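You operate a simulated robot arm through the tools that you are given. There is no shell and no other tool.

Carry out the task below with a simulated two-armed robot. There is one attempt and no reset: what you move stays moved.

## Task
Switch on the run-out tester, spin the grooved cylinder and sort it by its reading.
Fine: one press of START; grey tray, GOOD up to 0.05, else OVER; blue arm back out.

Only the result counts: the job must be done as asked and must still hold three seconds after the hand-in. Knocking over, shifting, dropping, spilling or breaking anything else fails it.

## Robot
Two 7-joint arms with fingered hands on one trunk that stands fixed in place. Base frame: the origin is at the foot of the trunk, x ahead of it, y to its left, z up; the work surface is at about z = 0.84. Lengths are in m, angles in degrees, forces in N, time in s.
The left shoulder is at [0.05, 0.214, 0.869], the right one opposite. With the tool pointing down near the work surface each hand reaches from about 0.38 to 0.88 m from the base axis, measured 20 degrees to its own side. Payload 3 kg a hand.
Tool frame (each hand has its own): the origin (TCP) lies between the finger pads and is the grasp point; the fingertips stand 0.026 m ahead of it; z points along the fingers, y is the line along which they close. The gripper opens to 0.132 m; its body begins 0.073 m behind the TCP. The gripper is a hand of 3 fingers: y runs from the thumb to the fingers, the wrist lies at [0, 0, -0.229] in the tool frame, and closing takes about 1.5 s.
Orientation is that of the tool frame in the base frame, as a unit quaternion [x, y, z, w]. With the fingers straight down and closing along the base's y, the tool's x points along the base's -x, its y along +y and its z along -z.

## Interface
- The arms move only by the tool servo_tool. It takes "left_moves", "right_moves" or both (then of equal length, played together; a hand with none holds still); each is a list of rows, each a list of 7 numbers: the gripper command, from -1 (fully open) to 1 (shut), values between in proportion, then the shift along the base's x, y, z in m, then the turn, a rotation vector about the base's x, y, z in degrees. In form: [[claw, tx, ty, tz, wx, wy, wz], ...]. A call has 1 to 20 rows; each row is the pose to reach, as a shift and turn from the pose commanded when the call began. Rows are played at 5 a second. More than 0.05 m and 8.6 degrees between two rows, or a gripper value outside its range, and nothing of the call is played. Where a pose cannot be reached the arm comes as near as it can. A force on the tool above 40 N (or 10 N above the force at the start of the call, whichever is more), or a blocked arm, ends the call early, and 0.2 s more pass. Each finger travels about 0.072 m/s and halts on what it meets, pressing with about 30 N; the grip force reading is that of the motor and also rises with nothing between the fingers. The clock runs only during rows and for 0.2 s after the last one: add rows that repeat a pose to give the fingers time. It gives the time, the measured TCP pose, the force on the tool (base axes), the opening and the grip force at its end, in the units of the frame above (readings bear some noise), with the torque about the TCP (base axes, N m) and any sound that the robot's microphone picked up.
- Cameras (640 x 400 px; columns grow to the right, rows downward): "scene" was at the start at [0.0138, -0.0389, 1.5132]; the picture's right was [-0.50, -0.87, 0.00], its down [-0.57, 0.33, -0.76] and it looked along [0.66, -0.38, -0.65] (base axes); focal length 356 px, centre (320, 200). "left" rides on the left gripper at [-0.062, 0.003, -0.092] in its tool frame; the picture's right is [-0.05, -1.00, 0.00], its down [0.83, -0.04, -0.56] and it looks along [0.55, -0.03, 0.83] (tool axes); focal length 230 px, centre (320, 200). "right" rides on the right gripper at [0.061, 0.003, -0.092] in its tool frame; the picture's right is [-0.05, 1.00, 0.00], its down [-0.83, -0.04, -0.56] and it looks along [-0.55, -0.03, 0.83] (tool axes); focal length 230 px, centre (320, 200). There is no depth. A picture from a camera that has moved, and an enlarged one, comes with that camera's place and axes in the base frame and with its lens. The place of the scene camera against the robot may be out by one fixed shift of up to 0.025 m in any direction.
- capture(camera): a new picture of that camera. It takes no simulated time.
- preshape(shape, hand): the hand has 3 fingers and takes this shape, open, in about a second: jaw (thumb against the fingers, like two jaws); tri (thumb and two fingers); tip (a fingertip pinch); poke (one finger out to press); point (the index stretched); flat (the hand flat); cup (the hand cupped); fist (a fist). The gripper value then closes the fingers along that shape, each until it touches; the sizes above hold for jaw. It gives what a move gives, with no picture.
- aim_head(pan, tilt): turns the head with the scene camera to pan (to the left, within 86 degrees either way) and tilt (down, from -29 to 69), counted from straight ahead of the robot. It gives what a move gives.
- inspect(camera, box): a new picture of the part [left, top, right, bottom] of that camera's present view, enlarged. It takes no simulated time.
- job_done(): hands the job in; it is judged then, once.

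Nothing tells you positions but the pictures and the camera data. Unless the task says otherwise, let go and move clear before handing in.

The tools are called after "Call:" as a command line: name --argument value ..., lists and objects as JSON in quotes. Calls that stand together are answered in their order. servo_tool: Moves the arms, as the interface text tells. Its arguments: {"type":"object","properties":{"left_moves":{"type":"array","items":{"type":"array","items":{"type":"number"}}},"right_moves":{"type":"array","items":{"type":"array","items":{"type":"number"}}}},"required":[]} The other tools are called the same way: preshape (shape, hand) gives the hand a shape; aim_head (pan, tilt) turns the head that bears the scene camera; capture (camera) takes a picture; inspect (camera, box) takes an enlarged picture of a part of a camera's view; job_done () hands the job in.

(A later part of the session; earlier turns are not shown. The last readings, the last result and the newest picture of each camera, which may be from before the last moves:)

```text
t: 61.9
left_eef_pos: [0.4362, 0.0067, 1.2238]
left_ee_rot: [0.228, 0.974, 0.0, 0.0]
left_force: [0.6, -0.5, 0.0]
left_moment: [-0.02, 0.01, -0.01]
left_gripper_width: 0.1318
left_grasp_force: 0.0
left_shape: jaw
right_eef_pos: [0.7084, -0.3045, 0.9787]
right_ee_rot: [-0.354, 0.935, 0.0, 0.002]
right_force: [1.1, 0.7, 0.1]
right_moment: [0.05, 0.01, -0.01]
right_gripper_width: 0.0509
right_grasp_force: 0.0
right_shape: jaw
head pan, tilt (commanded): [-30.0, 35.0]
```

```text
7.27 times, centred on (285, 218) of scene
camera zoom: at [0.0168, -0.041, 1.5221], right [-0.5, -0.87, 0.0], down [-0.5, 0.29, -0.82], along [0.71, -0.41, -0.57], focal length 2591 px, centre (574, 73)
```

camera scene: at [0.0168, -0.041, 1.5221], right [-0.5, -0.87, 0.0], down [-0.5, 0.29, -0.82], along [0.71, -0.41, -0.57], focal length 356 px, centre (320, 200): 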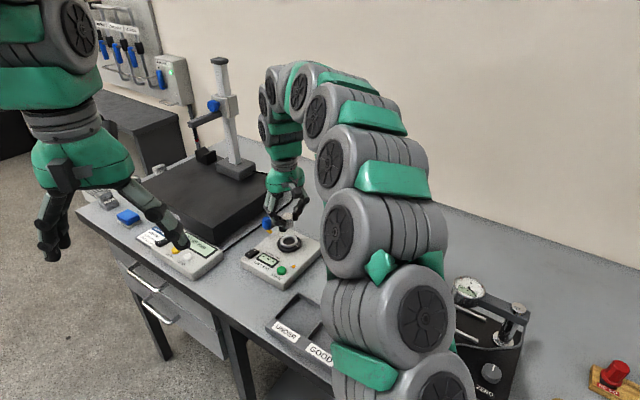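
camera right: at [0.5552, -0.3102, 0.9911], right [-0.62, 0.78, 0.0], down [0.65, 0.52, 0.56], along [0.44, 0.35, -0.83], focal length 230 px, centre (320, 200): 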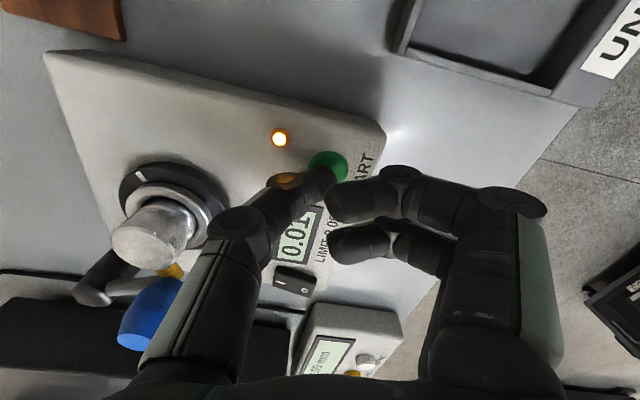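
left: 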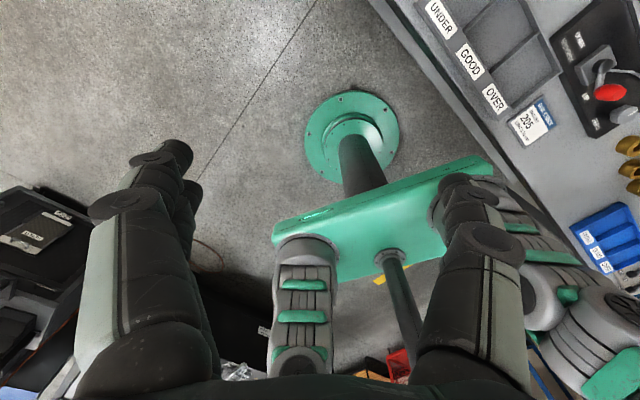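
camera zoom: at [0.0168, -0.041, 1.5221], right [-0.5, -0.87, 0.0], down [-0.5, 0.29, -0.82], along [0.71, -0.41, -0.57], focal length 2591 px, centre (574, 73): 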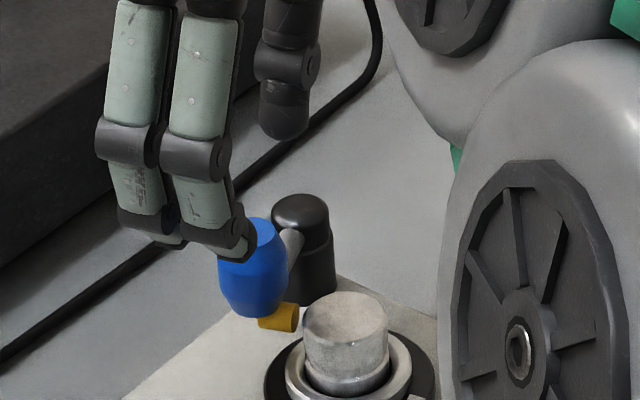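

Call:
servo_tool --right_moves '[[0.24, 0.0012, 0.0011, -0.012, 0, 0, 0], [0.24, 0.0012, 0.0011, -0.025, 0, 0, 0], [0.24, 0.0012, 0.0011, -0.038, 0, 0, 0], [0.24, 0.0012, 0.0011, -0.038, 0, 0, 0], [0.45, 0.0012, 0.0011, -0.038, 0, 0, 0], [0.6, 0.0012, 0.0011, -0.038, 0, 0, 0], [0.8, 0.0012, 0.0011, -0.038, 0, 0, 0], [0.8, 0.0012, 0.0011, -0.038, 0, 0, 0]]'

Call:
inspect --camera "right" --box '[180, 40, 460, 240]'

Call:
inspect --camera "scene" --box '[255, 190, 315, 245]'

```text
t: 63.7
left_eef_pos: [0.4354, 0.0052, 1.225]
left_ee_rot: [0.226, 0.974, 0.0, 0.001]
left_force: [-0.4, -0.8, 0.0]
left_moment: [0.02, -0.01, 0.02]
left_gripper_width: 0.1317
left_grasp_force: 0.1
left_shape: jaw
right_eef_pos: [0.7106, -0.3038, 0.9413]
right_ee_rot: [-0.355, 0.935, 0.0, 0.001]
right_force: [3.0, 0.7, -3.3]
right_moment: [0.07, -0.03, -0.06]
right_gripper_width: 0.0117
right_grasp_force: 29.9
right_shape: jaw
head pan, tilt (commanded): [-30.0, 35.0]
```

```text
2.00 times, centred on (320, 140) of right
camera zoom: at [0.6607, -0.3423, 1.0328], right [-0.62, 0.78, 0.0], down [0.65, 0.52, 0.56], along [0.44, 0.35, -0.83], focal length 460 px, centre (320, 320)
```

zoom: 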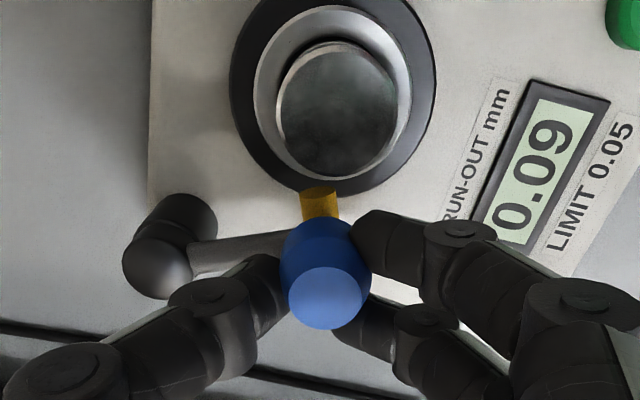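

```text
7.27 times, centred on (285, 218) of scene
camera zoom: at [0.0169, -0.041, 1.5221], right [-0.5, -0.87, 0.0], down [-0.5, 0.29, -0.82], along [0.71, -0.41, -0.57], focal length 2591 px, centre (574, 73)
```

zoom: 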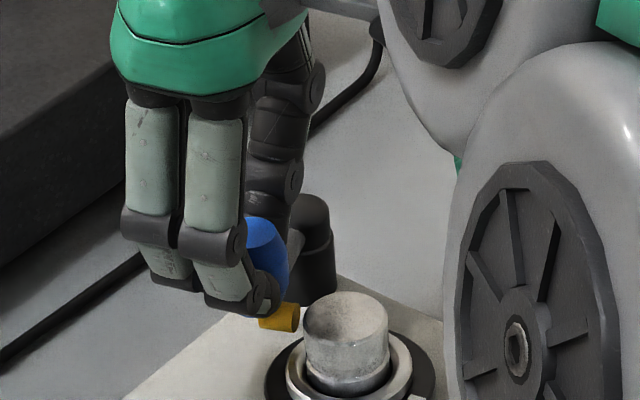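

Knob gripped. I'll swing it back along the reverse arc to its original out position.

Call:
servo_tool --right_moves '[[0.8, 0.0031, 0.0032, 0, 0, 0, -4.5], [0.8, 0.0066, 0.006, 0, 0, 0, -9], [0.8, 0.0104, 0.0086, 0, 0, 0, -13.5], [0.8, 0.0144, 0.0108, 0, 0, 0, -18], [0.8, 0.0144, 0.0108, 0, 0, 0, -18]]'

Call:
inspect --camera "right" --box '[180, 40, 460, 240]'

Call:
inspect --camera "scene" --box '[255, 190, 315, 245]'

```text
t: 64.9
left_eef_pos: [0.4362, 0.0072, 1.2251]
left_ee_rot: [0.228, 0.974, 0.0, 0.0]
left_force: [0.1, 0.6, -0.5]
left_moment: [0.01, -0.01, 0.0]
left_gripper_width: 0.1319
left_grasp_force: 0.0
left_shape: jaw
right_eef_pos: [0.724, -0.2918, 0.9408]
right_ee_rot: [-0.203, 0.979, 0.0, 0.001]
right_force: [0.0, -4.8, -5.4]
right_moment: [-0.04, 0.03, -0.1]
right_gripper_width: 0.0112
right_grasp_force: 30.0
right_shape: jaw
head pan, tilt (commanded): [-30.0, 35.0]
```

```text
2.00 times, centred on (320, 140) of right
camera zoom: at [0.6659, -0.3156, 1.0329], right [-0.35, 0.94, 0.0], down [0.78, 0.29, 0.56], along [0.52, 0.19, -0.83], focal length 460 px, centre (320, 320)
```

zoom: 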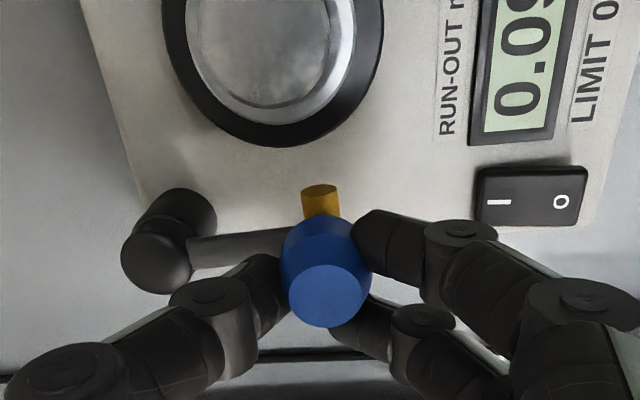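

```text
7.27 times, centred on (285, 218) of scene
camera zoom: at [0.0168, -0.0411, 1.5221], right [-0.5, -0.87, 0.0], down [-0.5, 0.29, -0.82], along [0.71, -0.41, -0.57], focal length 2591 px, centre (574, 73)
```

zoom: 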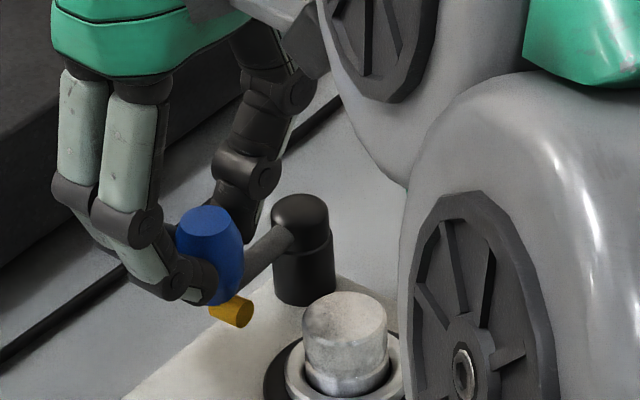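

Call:
servo_tool --right_moves '[[0.8, 0.003, 0.0013, 0, 0, 0, -3], [0.8, 0.006, 0.0022, 0, 0, 0, -6], [0.8, 0.0085, 0.0028, 0, 0, 0, -9], [0.8, 0.0105, 0.0031, 0, 0, 0, -11], [0.8, 0.0105, 0.0031, 0, 0, 0, -11]]'

Call:
inspect --camera "right" --box '[180, 40, 460, 240]'

Call:
inspect --camera "scene" --box '[255, 190, 315, 250]'

```text
t: 66.1
left_eef_pos: [0.4367, 0.0061, 1.2246]
left_ee_rot: [0.229, 0.973, 0.0, 0.001]
left_force: [-1.2, -0.3, -1.0]
left_moment: [0.01, -0.03, 0.01]
left_gripper_width: 0.1319
left_grasp_force: 0.0
left_shape: jaw
right_eef_pos: [0.7349, -0.2894, 0.9407]
right_ee_rot: [-0.109, 0.994, 0.0, 0.0]
right_force: [-0.9, -9.2, 0.6]
right_moment: [-0.1, 0.02, -0.16]
right_gripper_width: 0.011
right_grasp_force: 29.8
right_shape: jaw
head pan, tilt (commanded): [-30.0, 35.0]
```

```text
2.00 times, centred on (320, 140) of right
camera zoom: at [0.6735, -0.3004, 1.0328], right [-0.17, 0.99, 0.0], down [0.82, 0.14, 0.56], along [0.55, 0.09, -0.83], focal length 460 px, centre (320, 320)
```

zoom: 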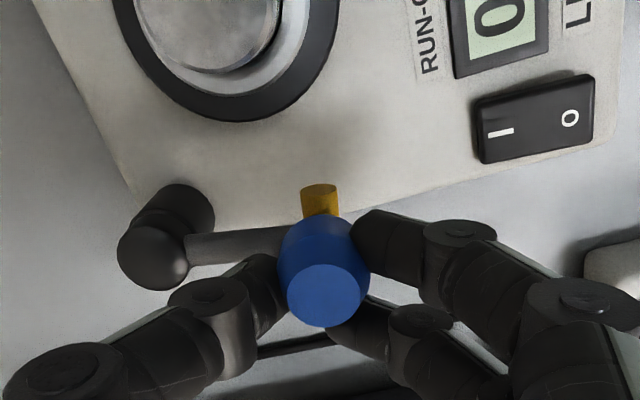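

```text
6.67 times, centred on (285, 220) of scene
camera zoom: at [0.0167, -0.0412, 1.5221], right [-0.5, -0.87, 0.0], down [-0.5, 0.29, -0.82], along [0.71, -0.41, -0.57], focal length 2375 px, centre (553, 67)
```

zoom: 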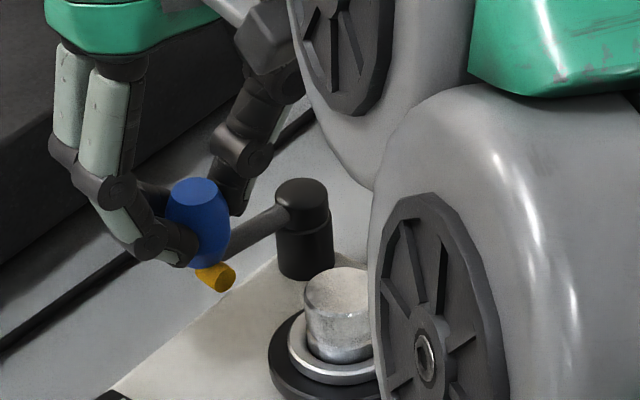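

The arm is back at its original out position. I'll release and rise straight up.

Call:
servo_tool --right_moves '[[0.6, 0, 0, 0, 0, 0, 0], [0.45, 0, 0, 0, 0, 0, 0], [0.3, 0, 0, 0, 0, 0, 0], [0.24, 0, 0, 0, 0, 0, 0], [0.24, 0, 0, 0.015, 0, 0, 0], [0.24, 0, 0, 0.04, 0, 0, 0], [0.24, 0, 0, 0.08, 0, 0, 0], [0.24, 0, 0, 0.12, 0, 0, 0], [0.24, 0, 0, 0.12, 0, 0, 0]]'

Call:
capture --camera "right"

Call:
inspect --camera "scene" --box '[235, 190, 325, 280]'

```text
t: 68.1
left_eef_pos: [0.4351, 0.0053, 1.225]
left_ee_rot: [0.228, 0.974, 0.0, 0.0]
left_force: [0.7, 0.3, -0.3]
left_moment: [0.03, -0.02, 0.02]
left_gripper_width: 0.1317
left_grasp_force: 0.1
left_shape: jaw
right_eef_pos: [0.7343, -0.2873, 1.0612]
right_ee_rot: [-0.109, 0.994, 0.0, 0.001]
right_force: [-0.2, 0.7, -0.7]
right_moment: [0.0, -0.01, -0.02]
right_gripper_width: 0.0498
right_grasp_force: 0.1
right_shape: jaw
head pan, tilt (commanded): [-30.0, 35.0]
```

```text
taken
camera right: at [0.6735, -0.2994, 1.1535], right [-0.17, 0.99, 0.0], down [0.82, 0.14, 0.56], along [0.55, 0.09, -0.83], focal length 230 px, centre (320, 200)
```

right: 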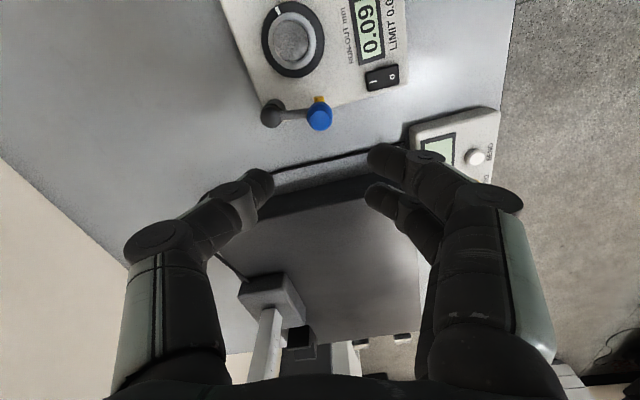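

```text
4.44 times, centred on (280, 235) of scene
camera zoom: at [0.0168, -0.041, 1.5221], right [-0.5, -0.87, 0.0], down [-0.5, 0.29, -0.82], along [0.71, -0.41, -0.57], focal length 1583 px, centre (498, 44)
```

zoom: 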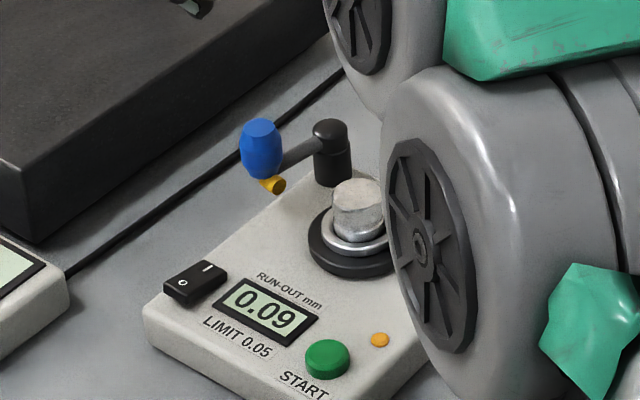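

The arm is out and the display still shows 0.09. I'll move over the cylinder to retrieve it.

Call:
servo_tool --right_moves '[[0.24, -0.02, -0.013, 0, 0, 0, 0], [0.24, -0.04, -0.026, 0, 0, 0, 0], [0.24, -0.0593, -0.0385, -0.01, 0, 0, 0], [0.24, -0.0593, -0.0385, -0.04, 0, 0, 0], [0.24, -0.0593, -0.0385, -0.075, 0, 0, 0], [0.24, -0.0593, -0.0385, -0.09, 0, 0, 0], [0.24, -0.0593, -0.0385, -0.09, 0, 0, 0]]'

Call:
inspect --camera "right" --box '[180, 40, 460, 240]'

Call:
inspect --camera "scene" --box '[255, 190, 325, 250]'

```text
t: 69.7
left_eef_pos: [0.4354, 0.0059, 1.2247]
left_ee_rot: [0.228, 0.974, 0.001, -0.001]
left_force: [-0.3, -0.4, -1.2]
left_moment: [0.0, 0.01, -0.02]
left_gripper_width: 0.132
left_grasp_force: 0.1
left_shape: jaw
right_eef_pos: [0.6755, -0.3261, 0.9707]
right_ee_rot: [-0.108, 0.994, -0.001, 0.001]
right_force: [0.4, -0.2, -0.1]
right_moment: [0.01, 0.0, -0.03]
right_gripper_width: 0.0498
right_grasp_force: 0.1
right_shape: jaw
head pan, tilt (commanded): [-30.0, 35.0]
```

```text
2.00 times, centred on (320, 140) of right
camera zoom: at [0.6149, -0.3382, 1.0627], right [-0.17, 0.99, 0.0], down [0.82, 0.14, 0.56], along [0.55, 0.09, -0.83], focal length 460 px, centre (320, 320)
```

zoom: 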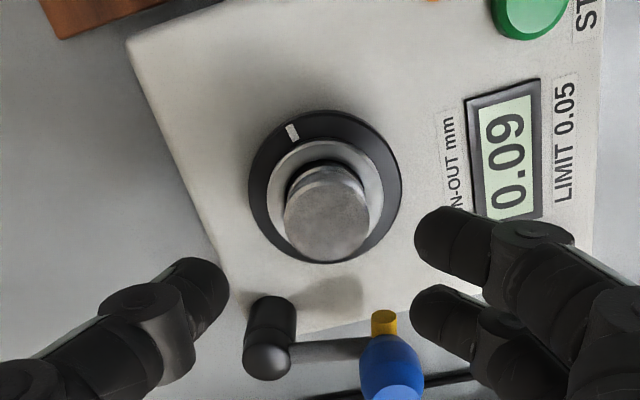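

```text
6.67 times, centred on (290, 220) of scene
camera zoom: at [0.0168, -0.041, 1.5221], right [-0.5, -0.87, 0.0], down [-0.5, 0.29, -0.82], along [0.71, -0.41, -0.57], focal length 2375 px, centre (520, 67)
```

zoom: 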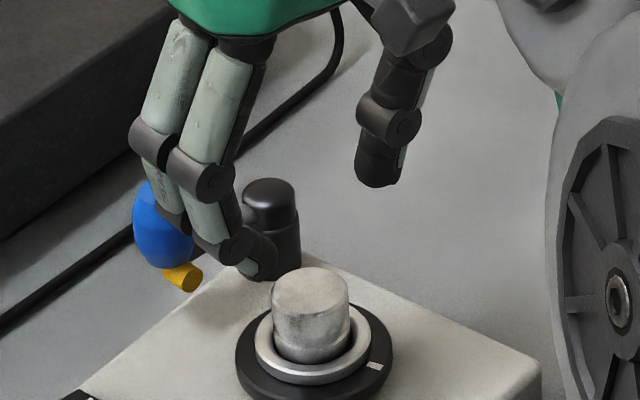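

Call:
servo_tool --right_moves '[[0.24, 0, 0, -0.015, 0, 0, 0], [0.24, 0, 0, -0.03, 0, 0, 0], [0.24, 0, 0, -0.045, 0, 0, 0], [0.24, 0, 0, -0.0515, 0, 0, 0], [0.24, 0, 0, -0.0515, 0, 0, 0]]'

Call:
inspect --camera "right" --box '[220, 60, 420, 220]'

Call:
inspect --camera "scene" --box '[265, 200, 315, 245]'

```text
t: 70.9
left_eef_pos: [0.4357, 0.0071, 1.2252]
left_ee_rot: [0.228, 0.974, 0.0, 0.0]
left_force: [0.2, -0.3, 0.4]
left_moment: [-0.02, -0.02, 0.01]
left_gripper_width: 0.1318
left_grasp_force: 0.1
left_shape: jaw
right_eef_pos: [0.676, -0.3275, 0.919]
right_ee_rot: [-0.109, 0.994, 0.0, 0.002]
right_force: [0.1, -0.3, 0.0]
right_moment: [0.01, -0.02, -0.02]
right_gripper_width: 0.05
right_grasp_force: 0.1
right_shape: jaw
head pan, tilt (commanded): [-30.0, 35.0]
```

```text
2.50 times, centred on (320, 140) of right
camera zoom: at [0.6146, -0.3388, 1.0109], right [-0.17, 0.99, 0.0], down [0.82, 0.14, 0.56], along [0.55, 0.09, -0.83], focal length 575 px, centre (320, 350)
```

zoom: 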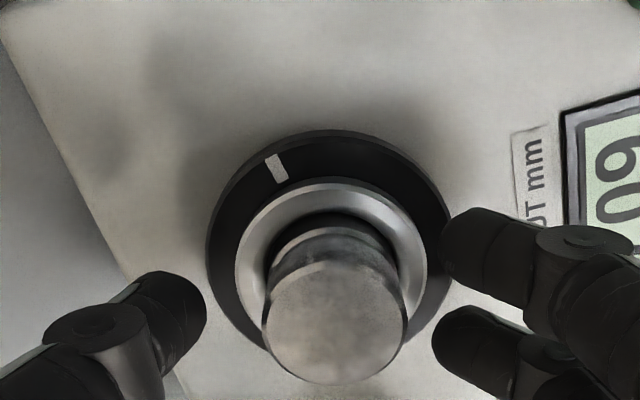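

```text
8.89 times, centred on (290, 222) of scene
camera zoom: at [0.0168, -0.041, 1.5221], right [-0.5, -0.87, 0.0], down [-0.5, 0.29, -0.82], along [0.71, -0.41, -0.57], focal length 3167 px, centre (587, 0)
```

zoom: 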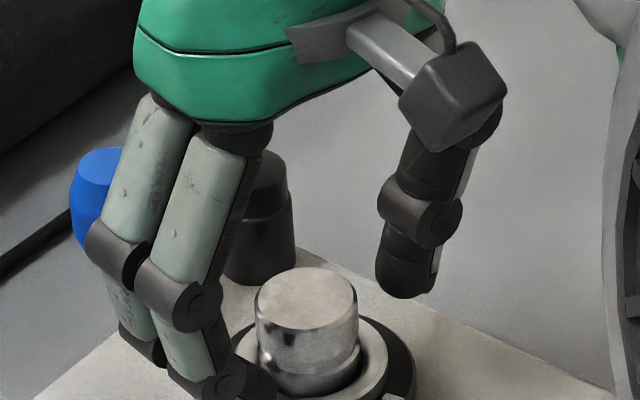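

Fingers are around the cylinder and clear of the ring, so I'll close and lift straight up.

Call:
servo_tool --right_moves '[[0.5, 0, 0, 0, 0, 0, 0], [0.7, 0, 0, 0, 0, 0, 0], [1, 0, 0, 0, 0, 0, 0], [1, 0, 0, 0, 0, 0, 0], [1, 0, 0, 0, 0, 0, 0], [1, 0, 0, 0.004, 0, 0, 0], [1, 0, 0, 0.01, 0, 0, 0], [1, 0, 0, 0.02, 0, 0, 0], [1, 0, 0, 0.045, 0, 0, 0], [1, 0, 0, 0.08, 0, 0, 0], [1, 0, 0, 0.11, 0, 0, 0], [1, 0, 0, 0.11, 0, 0, 0]]'

Call:
inspect --camera "right" --box '[220, 60, 420, 220]'

Call:
inspect --camera "scene" --box '[255, 160, 325, 250]'

```text
t: 73.5
left_eef_pos: [0.4363, 0.0059, 1.2251]
left_ee_rot: [0.229, 0.973, 0.001, 0.0]
left_force: [0.4, 0.0, -0.1]
left_moment: [0.03, 0.01, -0.02]
left_gripper_width: 0.1321
left_grasp_force: 0.1
left_shape: jaw
right_eef_pos: [0.6751, -0.3266, 1.0307]
right_ee_rot: [-0.108, 0.994, -0.001, 0.0]
right_force: [0.5, 0.0, -0.2]
right_moment: [-0.01, -0.03, 0.02]
right_gripper_width: 0.0206
right_grasp_force: 30.3
right_shape: jaw
head pan, tilt (commanded): [-30.0, 35.0]
```

```text
2.50 times, centred on (320, 140) of right
camera zoom: at [0.6146, -0.3381, 1.1225], right [-0.17, 0.99, 0.0], down [0.82, 0.14, 0.56], along [0.55, 0.09, -0.83], focal length 575 px, centre (320, 350)
```

zoom: 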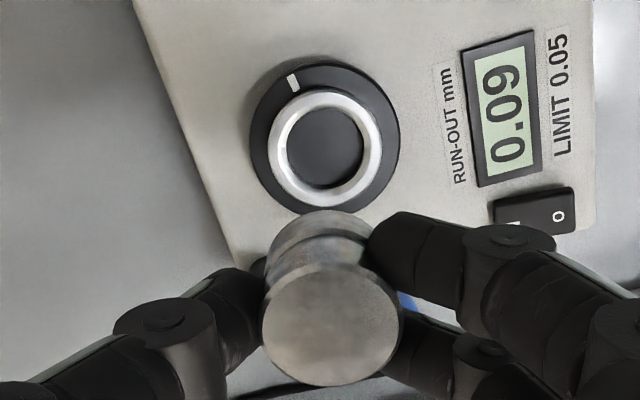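

```text
4.44 times, centred on (290, 205) of scene
camera zoom: at [0.0168, -0.041, 1.5221], right [-0.5, -0.87, 0.0], down [-0.5, 0.29, -0.82], along [0.71, -0.41, -0.57], focal length 1583 px, centre (453, 178)
```

zoom: 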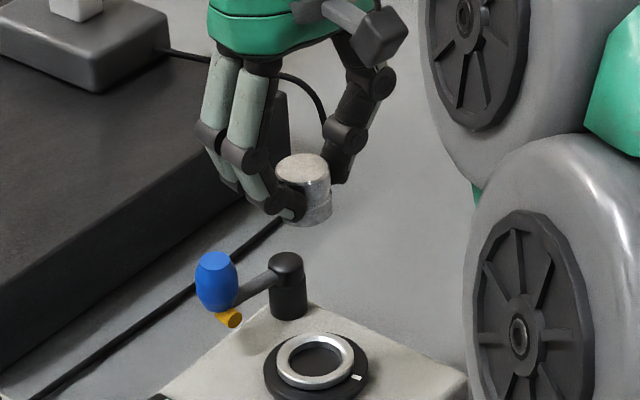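

The cylinder is held upright again. I'll carry it at safe height to the OVER compartment of the grey tray.

Call:
servo_tool --right_moves '[[1, -0.03, 0, 0.01, 0, 0, 0], [1, -0.07, 0, 0.02, 0, 0, 0], [1, -0.11, -0.002, 0.02, 0, 0, 2], [1, -0.15, -0.004, 0.02, 0, 0, 4], [1, -0.19, -0.006, 0.02, 0, 0, 6], [1, -0.23, -0.008, 0.02, 0, 0, 8], [1, -0.27, -0.01, 0.02, 0, 0, 10], [1, -0.31, -0.012, 0.02, 0, 0, 12], [1, -0.335, -0.014, 0.01, 0, 0, 13], [1, -0.335, -0.014, 0.0, 0, 0, 13], [1, -0.335, -0.014, 0.0, 0, 0, 13]]'

Call:
capture --camera "right"

Call:
capture --camera "scene"

```text
t: 75.9
left_eef_pos: [0.436, 0.007, 1.2248]
left_ee_rot: [0.228, 0.974, 0.0, 0.0]
left_force: [0.1, 0.5, 0.2]
left_moment: [-0.02, -0.01, -0.02]
left_gripper_width: 0.1317
left_grasp_force: 0.0
left_shape: jaw
right_eef_pos: [0.3407, -0.3416, 1.0284]
right_ee_rot: [-0.221, 0.975, -0.001, 0.002]
right_force: [0.0, -0.5, -1.4]
right_moment: [-0.06, 0.01, 0.03]
right_gripper_width: 0.0204
right_grasp_force: 30.2
right_shape: jaw
head pan, tilt (commanded): [-30.0, 35.0]
```

```text
taken
camera right: at [0.2836, -0.3659, 1.1217], right [-0.38, 0.92, 0.0], down [0.77, 0.32, 0.56], along [0.52, 0.21, -0.83], focal length 230 px, centre (320, 200)
```

right: 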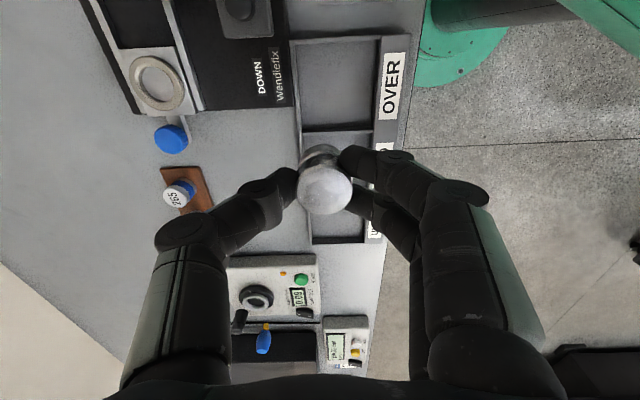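

```text
taken
camera scene: at [0.0168, -0.041, 1.5221], right [-0.5, -0.87, 0.0], down [-0.5, 0.29, -0.82], along [0.71, -0.41, -0.57], focal length 356 px, centre (320, 200)
```

scene: 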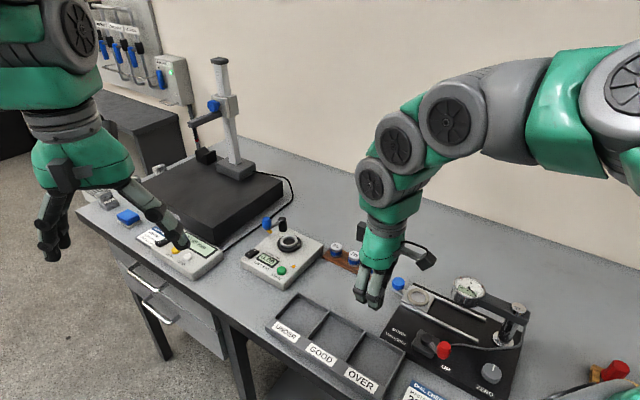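

Call:
inspect --camera "right" --box '[250, 10, 430, 180]'

Call:
inspect --camera "scene" --box '[280, 270, 430, 400]'

```text
2.35 times, centred on (340, 95) of right
camera zoom: at [0.2836, -0.3659, 1.1217], right [-0.38, 0.92, 0.0], down [0.77, 0.32, 0.56], along [0.52, 0.21, -0.83], focal length 541 px, centre (273, 447)
```

zoom: 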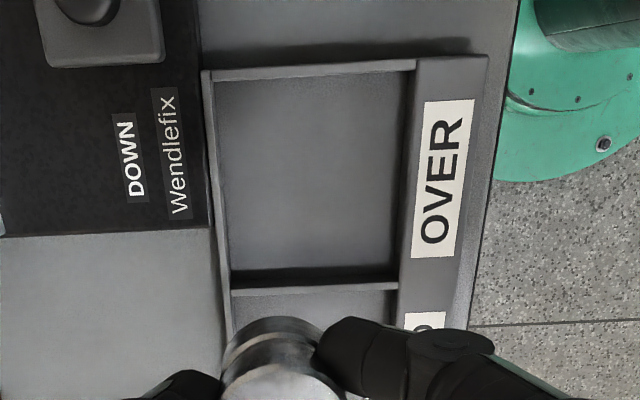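

```text
3.08 times, centred on (355, 335) of scene
camera zoom: at [0.0168, -0.041, 1.5221], right [-0.5, -0.87, 0.0], down [-0.5, 0.29, -0.82], along [0.71, -0.41, -0.57], focal length 1096 px, centre (212, -215)
```

zoom: 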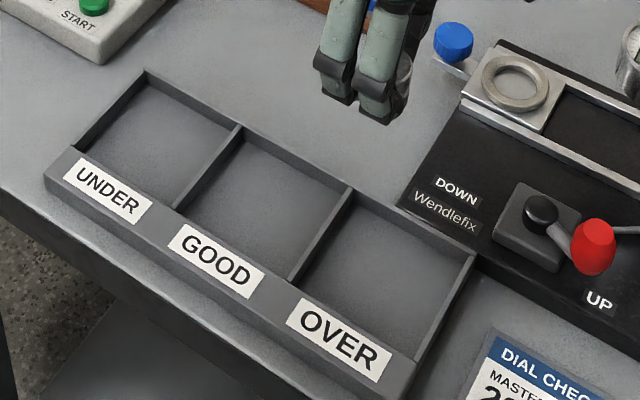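

The OVER compartment is about 80 mm square, centred near (0.312, -0.335). I'll move over it and lower partway to check clearances.

Call:
servo_tool --right_moves '[[1, -0.014, 0.0025, -0.01, 0, 0, 0], [1, -0.028, 0.005, -0.03, 0, 0, 0], [1, -0.028, 0.005, -0.06, 0, 0, 0], [1, -0.028, 0.005, -0.085, 0, 0, 0], [1, -0.028, 0.005, -0.085, 0, 0, 0]]'

Call:
capture --camera "right"

Call:
inspect --camera "scene" --box '[300, 260, 430, 390]'

```text
t: 77.1
left_eef_pos: [0.4362, 0.0057, 1.2247]
left_ee_rot: [0.228, 0.974, 0.0, 0.0]
left_force: [0.0, -0.2, 0.1]
left_moment: [-0.03, -0.02, -0.03]
left_gripper_width: 0.1321
left_grasp_force: 0.1
left_shape: jaw
right_eef_pos: [0.3127, -0.3365, 0.9465]
right_ee_rot: [-0.221, 0.975, -0.001, 0.002]
right_force: [-0.4, 0.4, -0.9]
right_moment: [-0.06, -0.01, -0.02]
right_gripper_width: 0.0201
right_grasp_force: 30.2
right_shape: jaw
head pan, tilt (commanded): [-30.0, 35.0]
```

```text
taken
camera right: at [0.2552, -0.3608, 1.0373], right [-0.38, 0.92, 0.0], down [0.77, 0.32, 0.56], along [0.52, 0.21, -0.83], focal length 230 px, centre (320, 200)
```

right: 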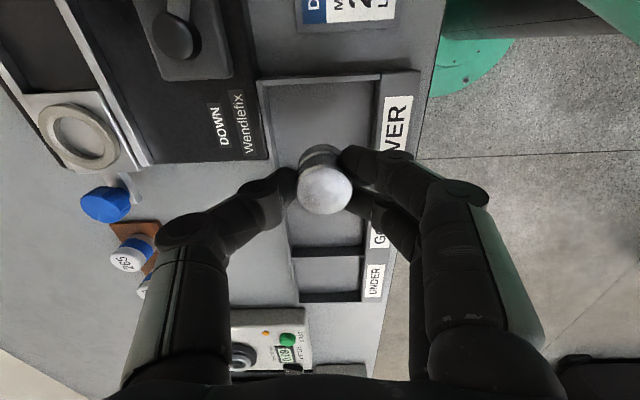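

```text
3.08 times, centred on (365, 325) of scene
camera zoom: at [0.0168, -0.041, 1.5221], right [-0.5, -0.87, 0.0], down [-0.5, 0.29, -0.82], along [0.71, -0.41, -0.57], focal length 1096 px, centre (182, -185)
```

zoom: 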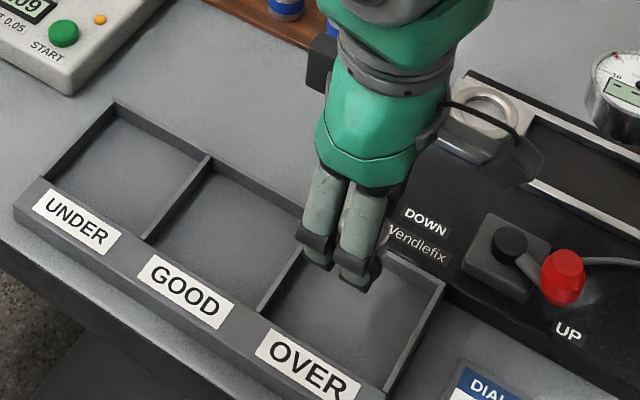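

Call:
inspect --camera "right" --box '[240, 60, 420, 230]'

Call:
inspect --camera "scene" --box '[340, 310, 430, 390]'

```text
2.35 times, centred on (330, 145) of right
camera zoom: at [0.2552, -0.3608, 1.0373], right [-0.38, 0.92, 0.0], down [0.77, 0.32, 0.56], along [0.52, 0.21, -0.83], focal length 541 px, centre (296, 329)
```

zoom: 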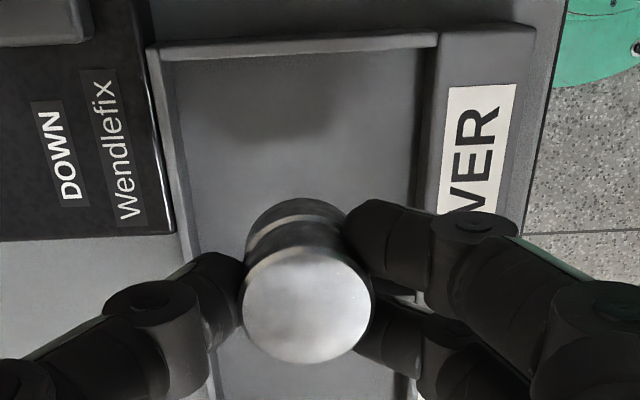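

```text
5.00 times, centred on (385, 350) of scene
camera zoom: at [0.0168, -0.041, 1.5221], right [-0.5, -0.87, 0.0], down [-0.5, 0.29, -0.82], along [0.71, -0.41, -0.57], focal length 1781 px, centre (-5, -550)
```

zoom: 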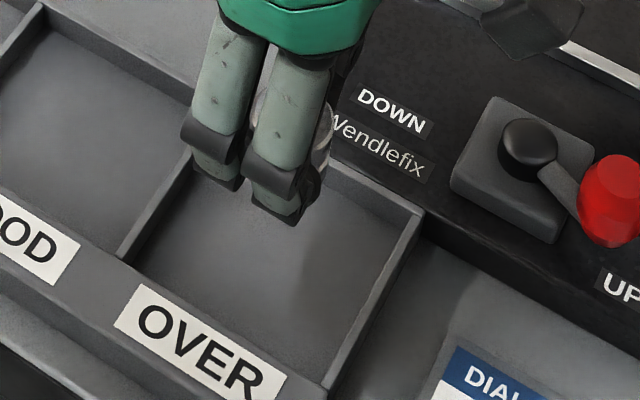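

The cylinder is centred over OVER within about a millimetre. I'll lower most of the way, then feel for the floor.

Call:
servo_tool --right_moves '[[1, 0, -0.0005, -0.015, 0, 0, 0], [1, 0, -0.0005, -0.03, 0, 0, 0], [1, 0, -0.0005, -0.045, 0, 0, 0], [1, 0, -0.0005, -0.055, 0, 0, 0], [1, 0, -0.0005, -0.0575, 0, 0, 0], [1, 0, -0.0005, -0.0575, 0, 0, 0]]'

Call:
inspect --camera "right" --box '[240, 60, 420, 230]'

Call:
inspect --camera "scene" --box '[340, 310, 430, 390]'

```text
t: 78.5
left_eef_pos: [0.4363, 0.0063, 1.2262]
left_ee_rot: [0.228, 0.974, 0.001, -0.001]
left_force: [-0.6, 0.1, 0.5]
left_moment: [-0.02, -0.02, -0.02]
left_gripper_width: 0.132
left_grasp_force: 0.0
left_shape: jaw
right_eef_pos: [0.3124, -0.3364, 0.93]
right_ee_rot: [-0.221, 0.975, 0.0, 0.001]
right_force: [0.3, -0.3, 0.2]
right_moment: [-0.01, 0.04, 0.02]
right_gripper_width: 0.0201
right_grasp_force: 29.6
right_shape: jaw
right hand out of reach, approached as far as the arm can: row 2, 3, 4, 5, 6
head pan, tilt (commanded): [-30.0, 35.0]
```

```text
2.35 times, centred on (330, 145) of right
camera zoom: at [0.2556, -0.3614, 1.0223], right [-0.38, 0.92, 0.0], down [0.77, 0.32, 0.56], along [0.51, 0.21, -0.83], focal length 541 px, centre (296, 329)
```

zoom: 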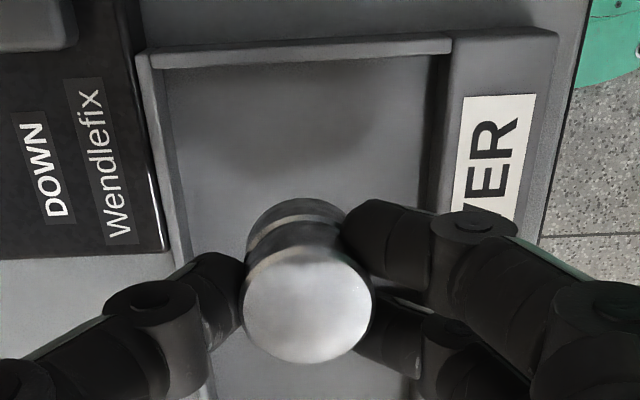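

```text
5.00 times, centred on (385, 350) of scene
camera zoom: at [0.0168, -0.041, 1.5221], right [-0.5, -0.87, 0.0], down [-0.5, 0.29, -0.82], along [0.71, -0.41, -0.57], focal length 1781 px, centre (-5, -550)
```

zoom: 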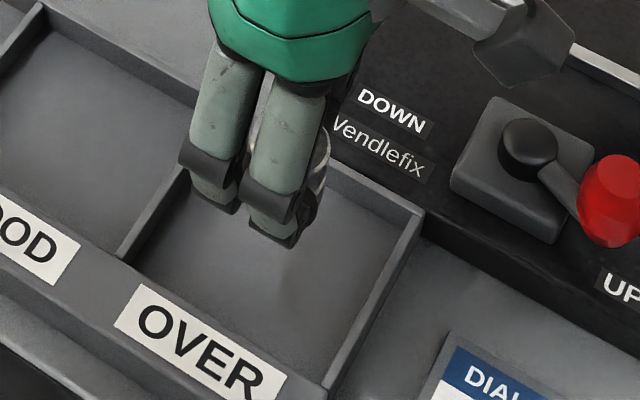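

The arm can't reach lower with this wrist angle. I'll rise and turn the wrist back toward its initial yaw, where the arm was comfortable, then try again.

Call:
servo_tool --right_moves '[[1, 0, 0, 0.03, 0, 0, 0], [1, 0, 0, 0.06, 0, 0, 0], [1, 0, 0, 0.08, 0, 0, 0], [1, 0, 0, 0.08, 0, 0, -6], [1, 0, 0, 0.08, 0, 0, -13], [1, 0, 0, 0.08, 0, 0, -20], [1, 0, 0, 0.08, 0, 0, -27], [1, 0, 0, 0.08, 0, 0, -34], [1, 0, 0, 0.08, 0, 0, -41], [1, 0, 0, 0.08, 0, 0, -47], [1, 0, 0, 0.08, 0, 0, -47]]'

Call:
capture --camera "right"

Call:
capture --camera "scene"

```text
t: 80.9
left_eef_pos: [0.436, 0.0059, 1.2251]
left_ee_rot: [0.227, 0.974, 0.0, 0.001]
left_force: [-0.1, -0.1, 0.3]
left_moment: [0.01, 0.02, -0.01]
left_gripper_width: 0.1318
left_grasp_force: 0.1
left_shape: jaw
right_eef_pos: [0.3131, -0.3362, 1.0082]
right_ee_rot: [0.186, 0.983, -0.001, 0.001]
right_force: [0.5, -0.5, -1.1]
right_moment: [0.03, -0.02, -0.02]
right_gripper_width: 0.0201
right_grasp_force: 30.4
right_shape: jaw
head pan, tilt (commanded): [-30.0, 35.0]
```

```text
taken
camera right: at [0.2565, -0.3121, 1.1009], right [0.42, 0.91, 0.0], down [0.76, -0.34, 0.56], along [0.51, -0.23, -0.83], focal length 230 px, centre (320, 200)
```

right: 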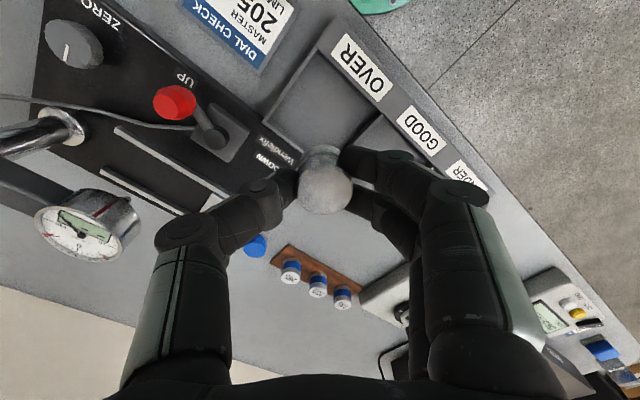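

```text
taken
camera scene: at [0.0168, -0.041, 1.5221], right [-0.5, -0.87, 0.0], down [-0.5, 0.29, -0.82], along [0.71, -0.41, -0.57], focal length 356 px, centre (320, 200)
```

scene: 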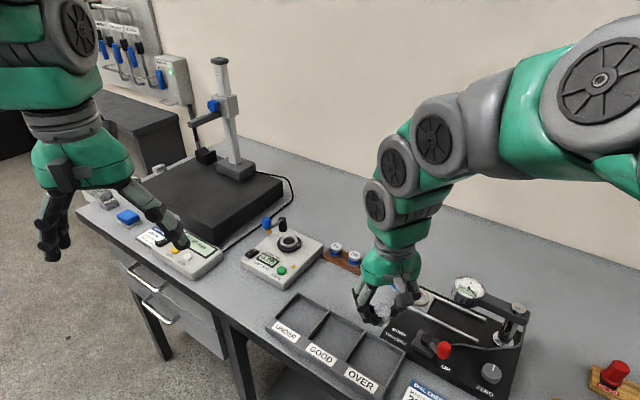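

Call:
servo_tool --right_moves '[[1, 0, 0, -0.03, 0, 0, 0], [1, 0, 0, -0.06, 0, 0, 0], [1, 0, 0, -0.08, 0, 0, 0], [1, 0, 0, -0.1, 0, 0, 0], [1, 0, 0, -0.11, 0, 0, 0], [1, 0, 0, -0.11, 0, 0, 0]]'

Call:
inspect --camera "right" --box '[200, 20, 440, 230]'

Call:
inspect --camera "scene" --box '[320, 270, 430, 380]'

```text
t: 82.3
left_eef_pos: [0.4354, 0.0067, 1.2251]
left_ee_rot: [0.228, 0.974, 0.0, 0.001]
left_force: [-0.3, 0.2, -1.2]
left_moment: [-0.01, 0.03, -0.03]
left_gripper_width: 0.132
left_grasp_force: 0.0
left_shape: jaw
right_eef_pos: [0.3249, -0.342, 0.9071]
right_ee_rot: [0.187, 0.982, -0.001, -0.001]
right_force: [0.1, 0.4, -0.5]
right_moment: [-0.02, 0.01, 0.0]
right_gripper_width: 0.02
right_grasp_force: 29.8
right_shape: jaw
right hand out of reach, approached as far as the arm can: row 3, 4, 5, 6
head pan, tilt (commanded): [-30.0, 35.0]
```

```text
1.90 times, centred on (320, 125) of right
camera zoom: at [0.2694, -0.3183, 0.9999], right [0.41, 0.91, 0.0], down [0.76, -0.34, 0.56], along [0.51, -0.23, -0.83], focal length 438 px, centre (320, 343)
```

zoom: 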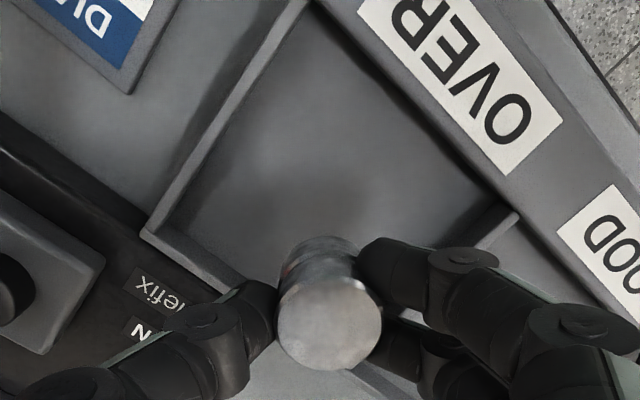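

```text
3.64 times, centred on (375, 325) of scene
camera zoom: at [0.0168, -0.041, 1.5221], right [-0.5, -0.87, 0.0], down [-0.5, 0.29, -0.82], along [0.71, -0.41, -0.57], focal length 1296 px, centre (120, -254)
```

zoom: 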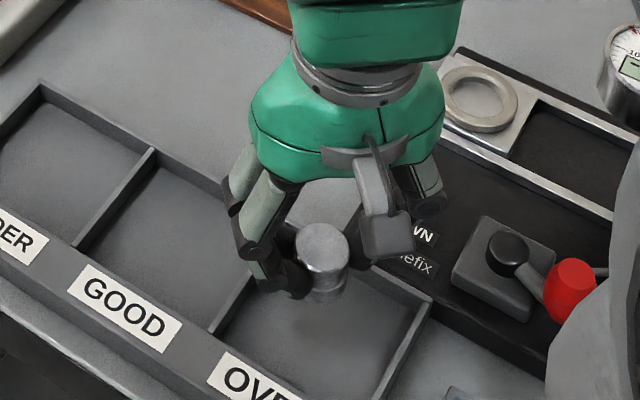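

This spot is too close to the shoulder for a straight-down hand: it stopped at z = 0.907. Leaning the wrist outward about 10° should bring OVER within reach, so I'll raise, tilt, and check.

Call:
servo_tool --right_moves '[[1, 0, 0, 0.02, 0, 0, 0], [1, 0, 0, 0.045, 0, 0, 0], [1, -0.003, -0.001, 0.045, 1.4, 3.0, 0], [1, -0.006, -0.002, 0.045, 2.8, 6.0, 0], [1, -0.0096, -0.003, 0.045, 4.2, 9.1, 0], [1, -0.0096, -0.003, 0.045, 4.2, 9.1, 0]]'

Call:
capture --camera "right"

Call:
inspect --camera "scene" --box '[310, 240, 440, 380]'

```text
t: 83.7
left_eef_pos: [0.4358, 0.0065, 1.2245]
left_ee_rot: [0.229, 0.973, 0.0, 0.0]
left_force: [-0.7, 0.1, -0.7]
left_moment: [-0.01, -0.02, 0.0]
left_gripper_width: 0.1319
left_grasp_force: 0.0
left_shape: jaw
right_eef_pos: [0.3158, -0.3455, 0.9521]
right_ee_rot: [0.185, 0.979, 0.019, -0.084]
right_force: [-0.1, -0.3, -0.4]
right_moment: [-0.01, 0.01, 0.01]
right_gripper_width: 0.0199
right_grasp_force: 30.2
right_shape: jaw
head pan, tilt (commanded): [-30.0, 35.0]
```

```text
taken
camera right: at [0.2752, -0.3285, 1.0544], right [0.41, 0.91, 0.0], down [0.83, -0.38, 0.4], along [0.37, -0.17, -0.91], focal length 230 px, centre (320, 200)
```

right: 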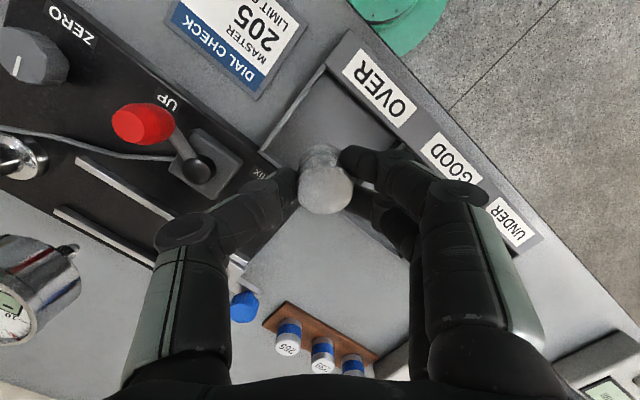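

```text
2.86 times, centred on (375, 310) of scene
camera zoom: at [0.0168, -0.041, 1.5221], right [-0.5, -0.87, 0.0], down [-0.5, 0.29, -0.82], along [0.71, -0.41, -0.57], focal length 1018 px, centre (163, -114)
```

zoom: 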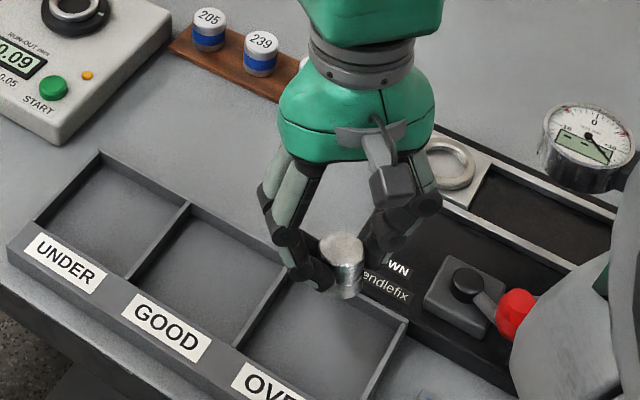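

Call:
servo_tool --right_moves '[[1, 0, 0, -0.015, 0, 0, 0], [1, 0, 0, -0.03, 0, 0, 0], [1, 0, 0, -0.042, 0, 0, 0], [1, 0, 0, -0.05, 0, 0, 0], [1, 0, 0, -0.05, 0, 0, 0]]'

Call:
inspect --camera "right" --box '[220, 30, 440, 230]'

Call:
inspect --camera "scene" --box '[330, 290, 430, 385]'

```text
t: 84.9
left_eef_pos: [0.4367, 0.0069, 1.2248]
left_ee_rot: [0.228, 0.974, 0.0, 0.0]
left_force: [-0.1, -1.2, -1.2]
left_moment: [-0.02, 0.01, -0.02]
left_gripper_width: 0.1319
left_grasp_force: 0.0
left_shape: jaw
right_eef_pos: [0.3165, -0.3471, 0.9034]
right_ee_rot: [0.186, 0.979, 0.02, -0.083]
right_force: [0.2, -0.4, -0.2]
right_moment: [0.01, 0.0, 0.03]
right_gripper_width: 0.0203
right_grasp_force: 30.7
right_shape: jaw
head pan, tilt (commanded): [-30.0, 35.0]
```

```text
2.00 times, centred on (330, 130) of right
camera zoom: at [0.2752, -0.3293, 1.0043], right [0.41, 0.91, 0.0], down [0.83, -0.38, 0.4], along [0.37, -0.17, -0.91], focal length 460 px, centre (300, 340)
```

zoom: 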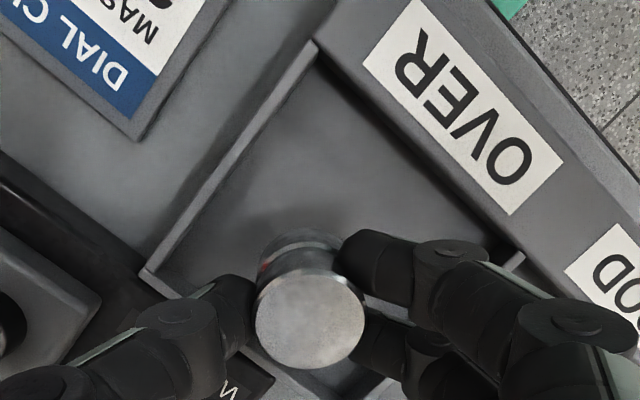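

```text
4.21 times, centred on (380, 338) of scene
camera zoom: at [0.0168, -0.041, 1.5221], right [-0.5, -0.87, 0.0], down [-0.5, 0.29, -0.82], along [0.71, -0.41, -0.57], focal length 1500 px, centre (67, -379)
```

zoom: 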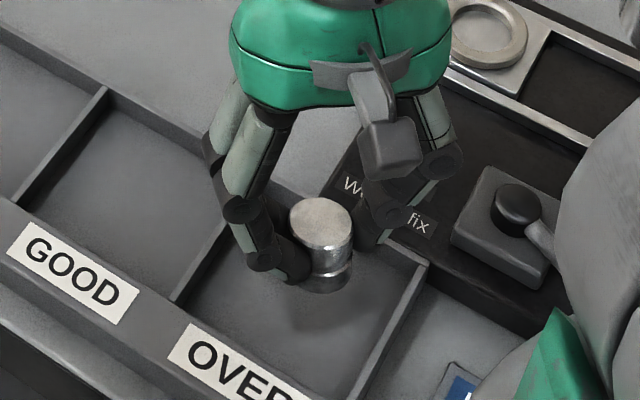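

The tilt works: it's now well inside the compartment and near its centre. I'll continue down gently until the cylinder touches the floor.

Call:
servo_tool --right_moves '[[1, 0, 0.001, -0.006, 0, 0, 0], [1, 0, 0.001, -0.012, 0, 0, 0], [1, 0, 0.001, -0.016, 0, 0, 0], [1, 0, 0.001, -0.016, 0, 0, 0]]'

Call:
inspect --camera "right" --box '[220, 30, 440, 230]'

Call:
inspect --camera "scene" --box '[340, 305, 420, 375]'

```text
t: 85.9
left_eef_pos: [0.4363, 0.0065, 1.226]
left_ee_rot: [0.228, 0.974, 0.0, 0.0]
left_force: [0.5, -0.3, 1.1]
left_moment: [0.0, 0.03, 0.0]
left_gripper_width: 0.1318
left_grasp_force: 0.1
left_shape: jaw
right_eef_pos: [0.3165, -0.3451, 0.8858]
right_ee_rot: [0.185, 0.979, 0.02, -0.084]
right_force: [0.4, 0.1, -0.6]
right_moment: [-0.03, 0.01, 0.02]
right_gripper_width: 0.0203
right_grasp_force: 30.5
right_shape: jaw
head pan, tilt (commanded): [-30.0, 35.0]
```

```text
2.00 times, centred on (330, 130) of right
camera zoom: at [0.2754, -0.3278, 0.9882], right [0.41, 0.91, 0.0], down [0.83, -0.38, 0.4], along [0.37, -0.17, -0.91], focal length 460 px, centre (300, 340)
```

zoom: 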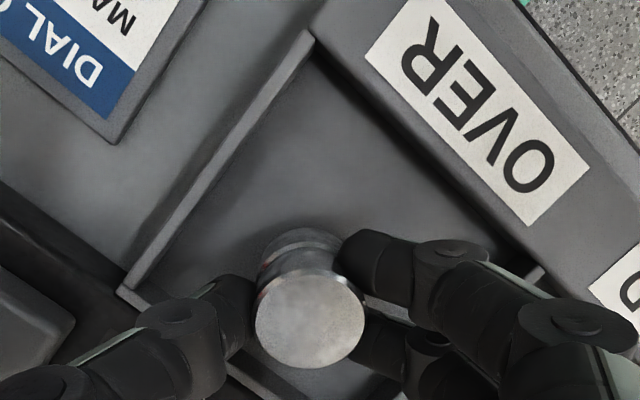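

```text
5.71 times, centred on (380, 340) of scene
camera zoom: at [0.0168, -0.041, 1.5221], right [-0.5, -0.87, 0.0], down [-0.5, 0.29, -0.82], along [0.71, -0.41, -0.57], focal length 2036 px, centre (-23, -600)
```

zoom: 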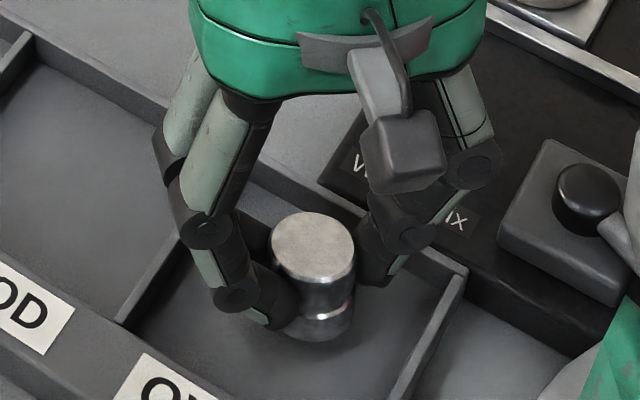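

Call:
servo_tool --right_moves '[[1, 0, 0, -0.0015, 0, 0, 0], [1, 0, 0, -0.003, 0, 0, 0], [1, 0, 0, -0.003, 0, 0, 0]]'

Call:
inspect --camera "scene" --box '[340, 305, 420, 375]'

```text
t: 86.7
left_eef_pos: [0.4367, 0.0057, 1.2251]
left_ee_rot: [0.228, 0.974, 0.001, 0.0]
left_force: [-0.3, 0.3, -0.4]
left_moment: [0.01, 0.01, 0.02]
left_gripper_width: 0.1318
left_grasp_force: 0.1
left_shape: jaw
right_eef_pos: [0.3168, -0.345, 0.884]
right_ee_rot: [0.186, 0.979, 0.021, -0.084]
right_force: [-0.5, -0.4, -0.7]
right_moment: [0.0, -0.01, 0.0]
right_gripper_width: 0.0203
right_grasp_force: 29.4
right_shape: jaw
head pan, tilt (commanded): [-30.0, 35.0]
```

```text
5.71 times, centred on (380, 340) of scene
camera zoom: at [0.0167, -0.041, 1.5221], right [-0.5, -0.87, 0.0], down [-0.5, 0.29, -0.82], along [0.71, -0.41, -0.57], focal length 2036 px, centre (-23, -600)
```

zoom: 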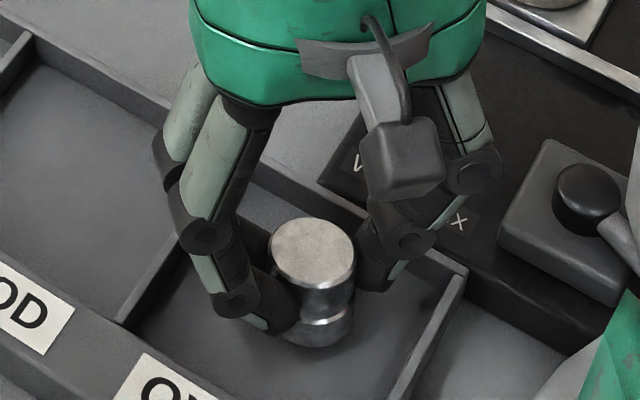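

Call:
servo_tool --right_moves '[[1, 0, 0, -0.0015, 0, 0, 0], [1, 0, 0, -0.003, 0, 0, 0], [1, 0, 0, -0.003, 0, 0, 0]]'

Call:
inspect --camera "scene" --box '[340, 305, 420, 375]'

```text
t: 87.5
left_eef_pos: [0.4371, 0.0064, 1.2257]
left_ee_rot: [0.228, 0.974, 0.0, 0.0]
left_force: [0.0, -0.1, -0.5]
left_moment: [0.03, -0.01, -0.01]
left_gripper_width: 0.132
left_grasp_force: 0.0
left_shape: jaw
right_eef_pos: [0.315, -0.3457, 0.8822]
right_ee_rot: [0.185, 0.979, 0.021, -0.084]
right_force: [-2.7, 1.1, 17.2]
right_moment: [0.02, -0.08, 0.0]
right_gripper_width: 0.0209
right_grasp_force: 30.3
right_shape: jaw
head pan, tilt (commanded): [-30.0, 35.0]
```

```text
5.71 times, centred on (380, 340) of scene
camera zoom: at [0.0166, -0.0409, 1.5221], right [-0.5, -0.87, 0.0], down [-0.5, 0.29, -0.82], along [0.71, -0.41, -0.57], focal length 2036 px, centre (-23, -600)
```

zoom: 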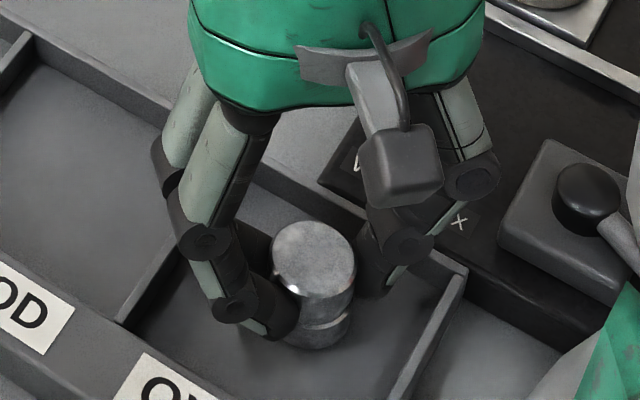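

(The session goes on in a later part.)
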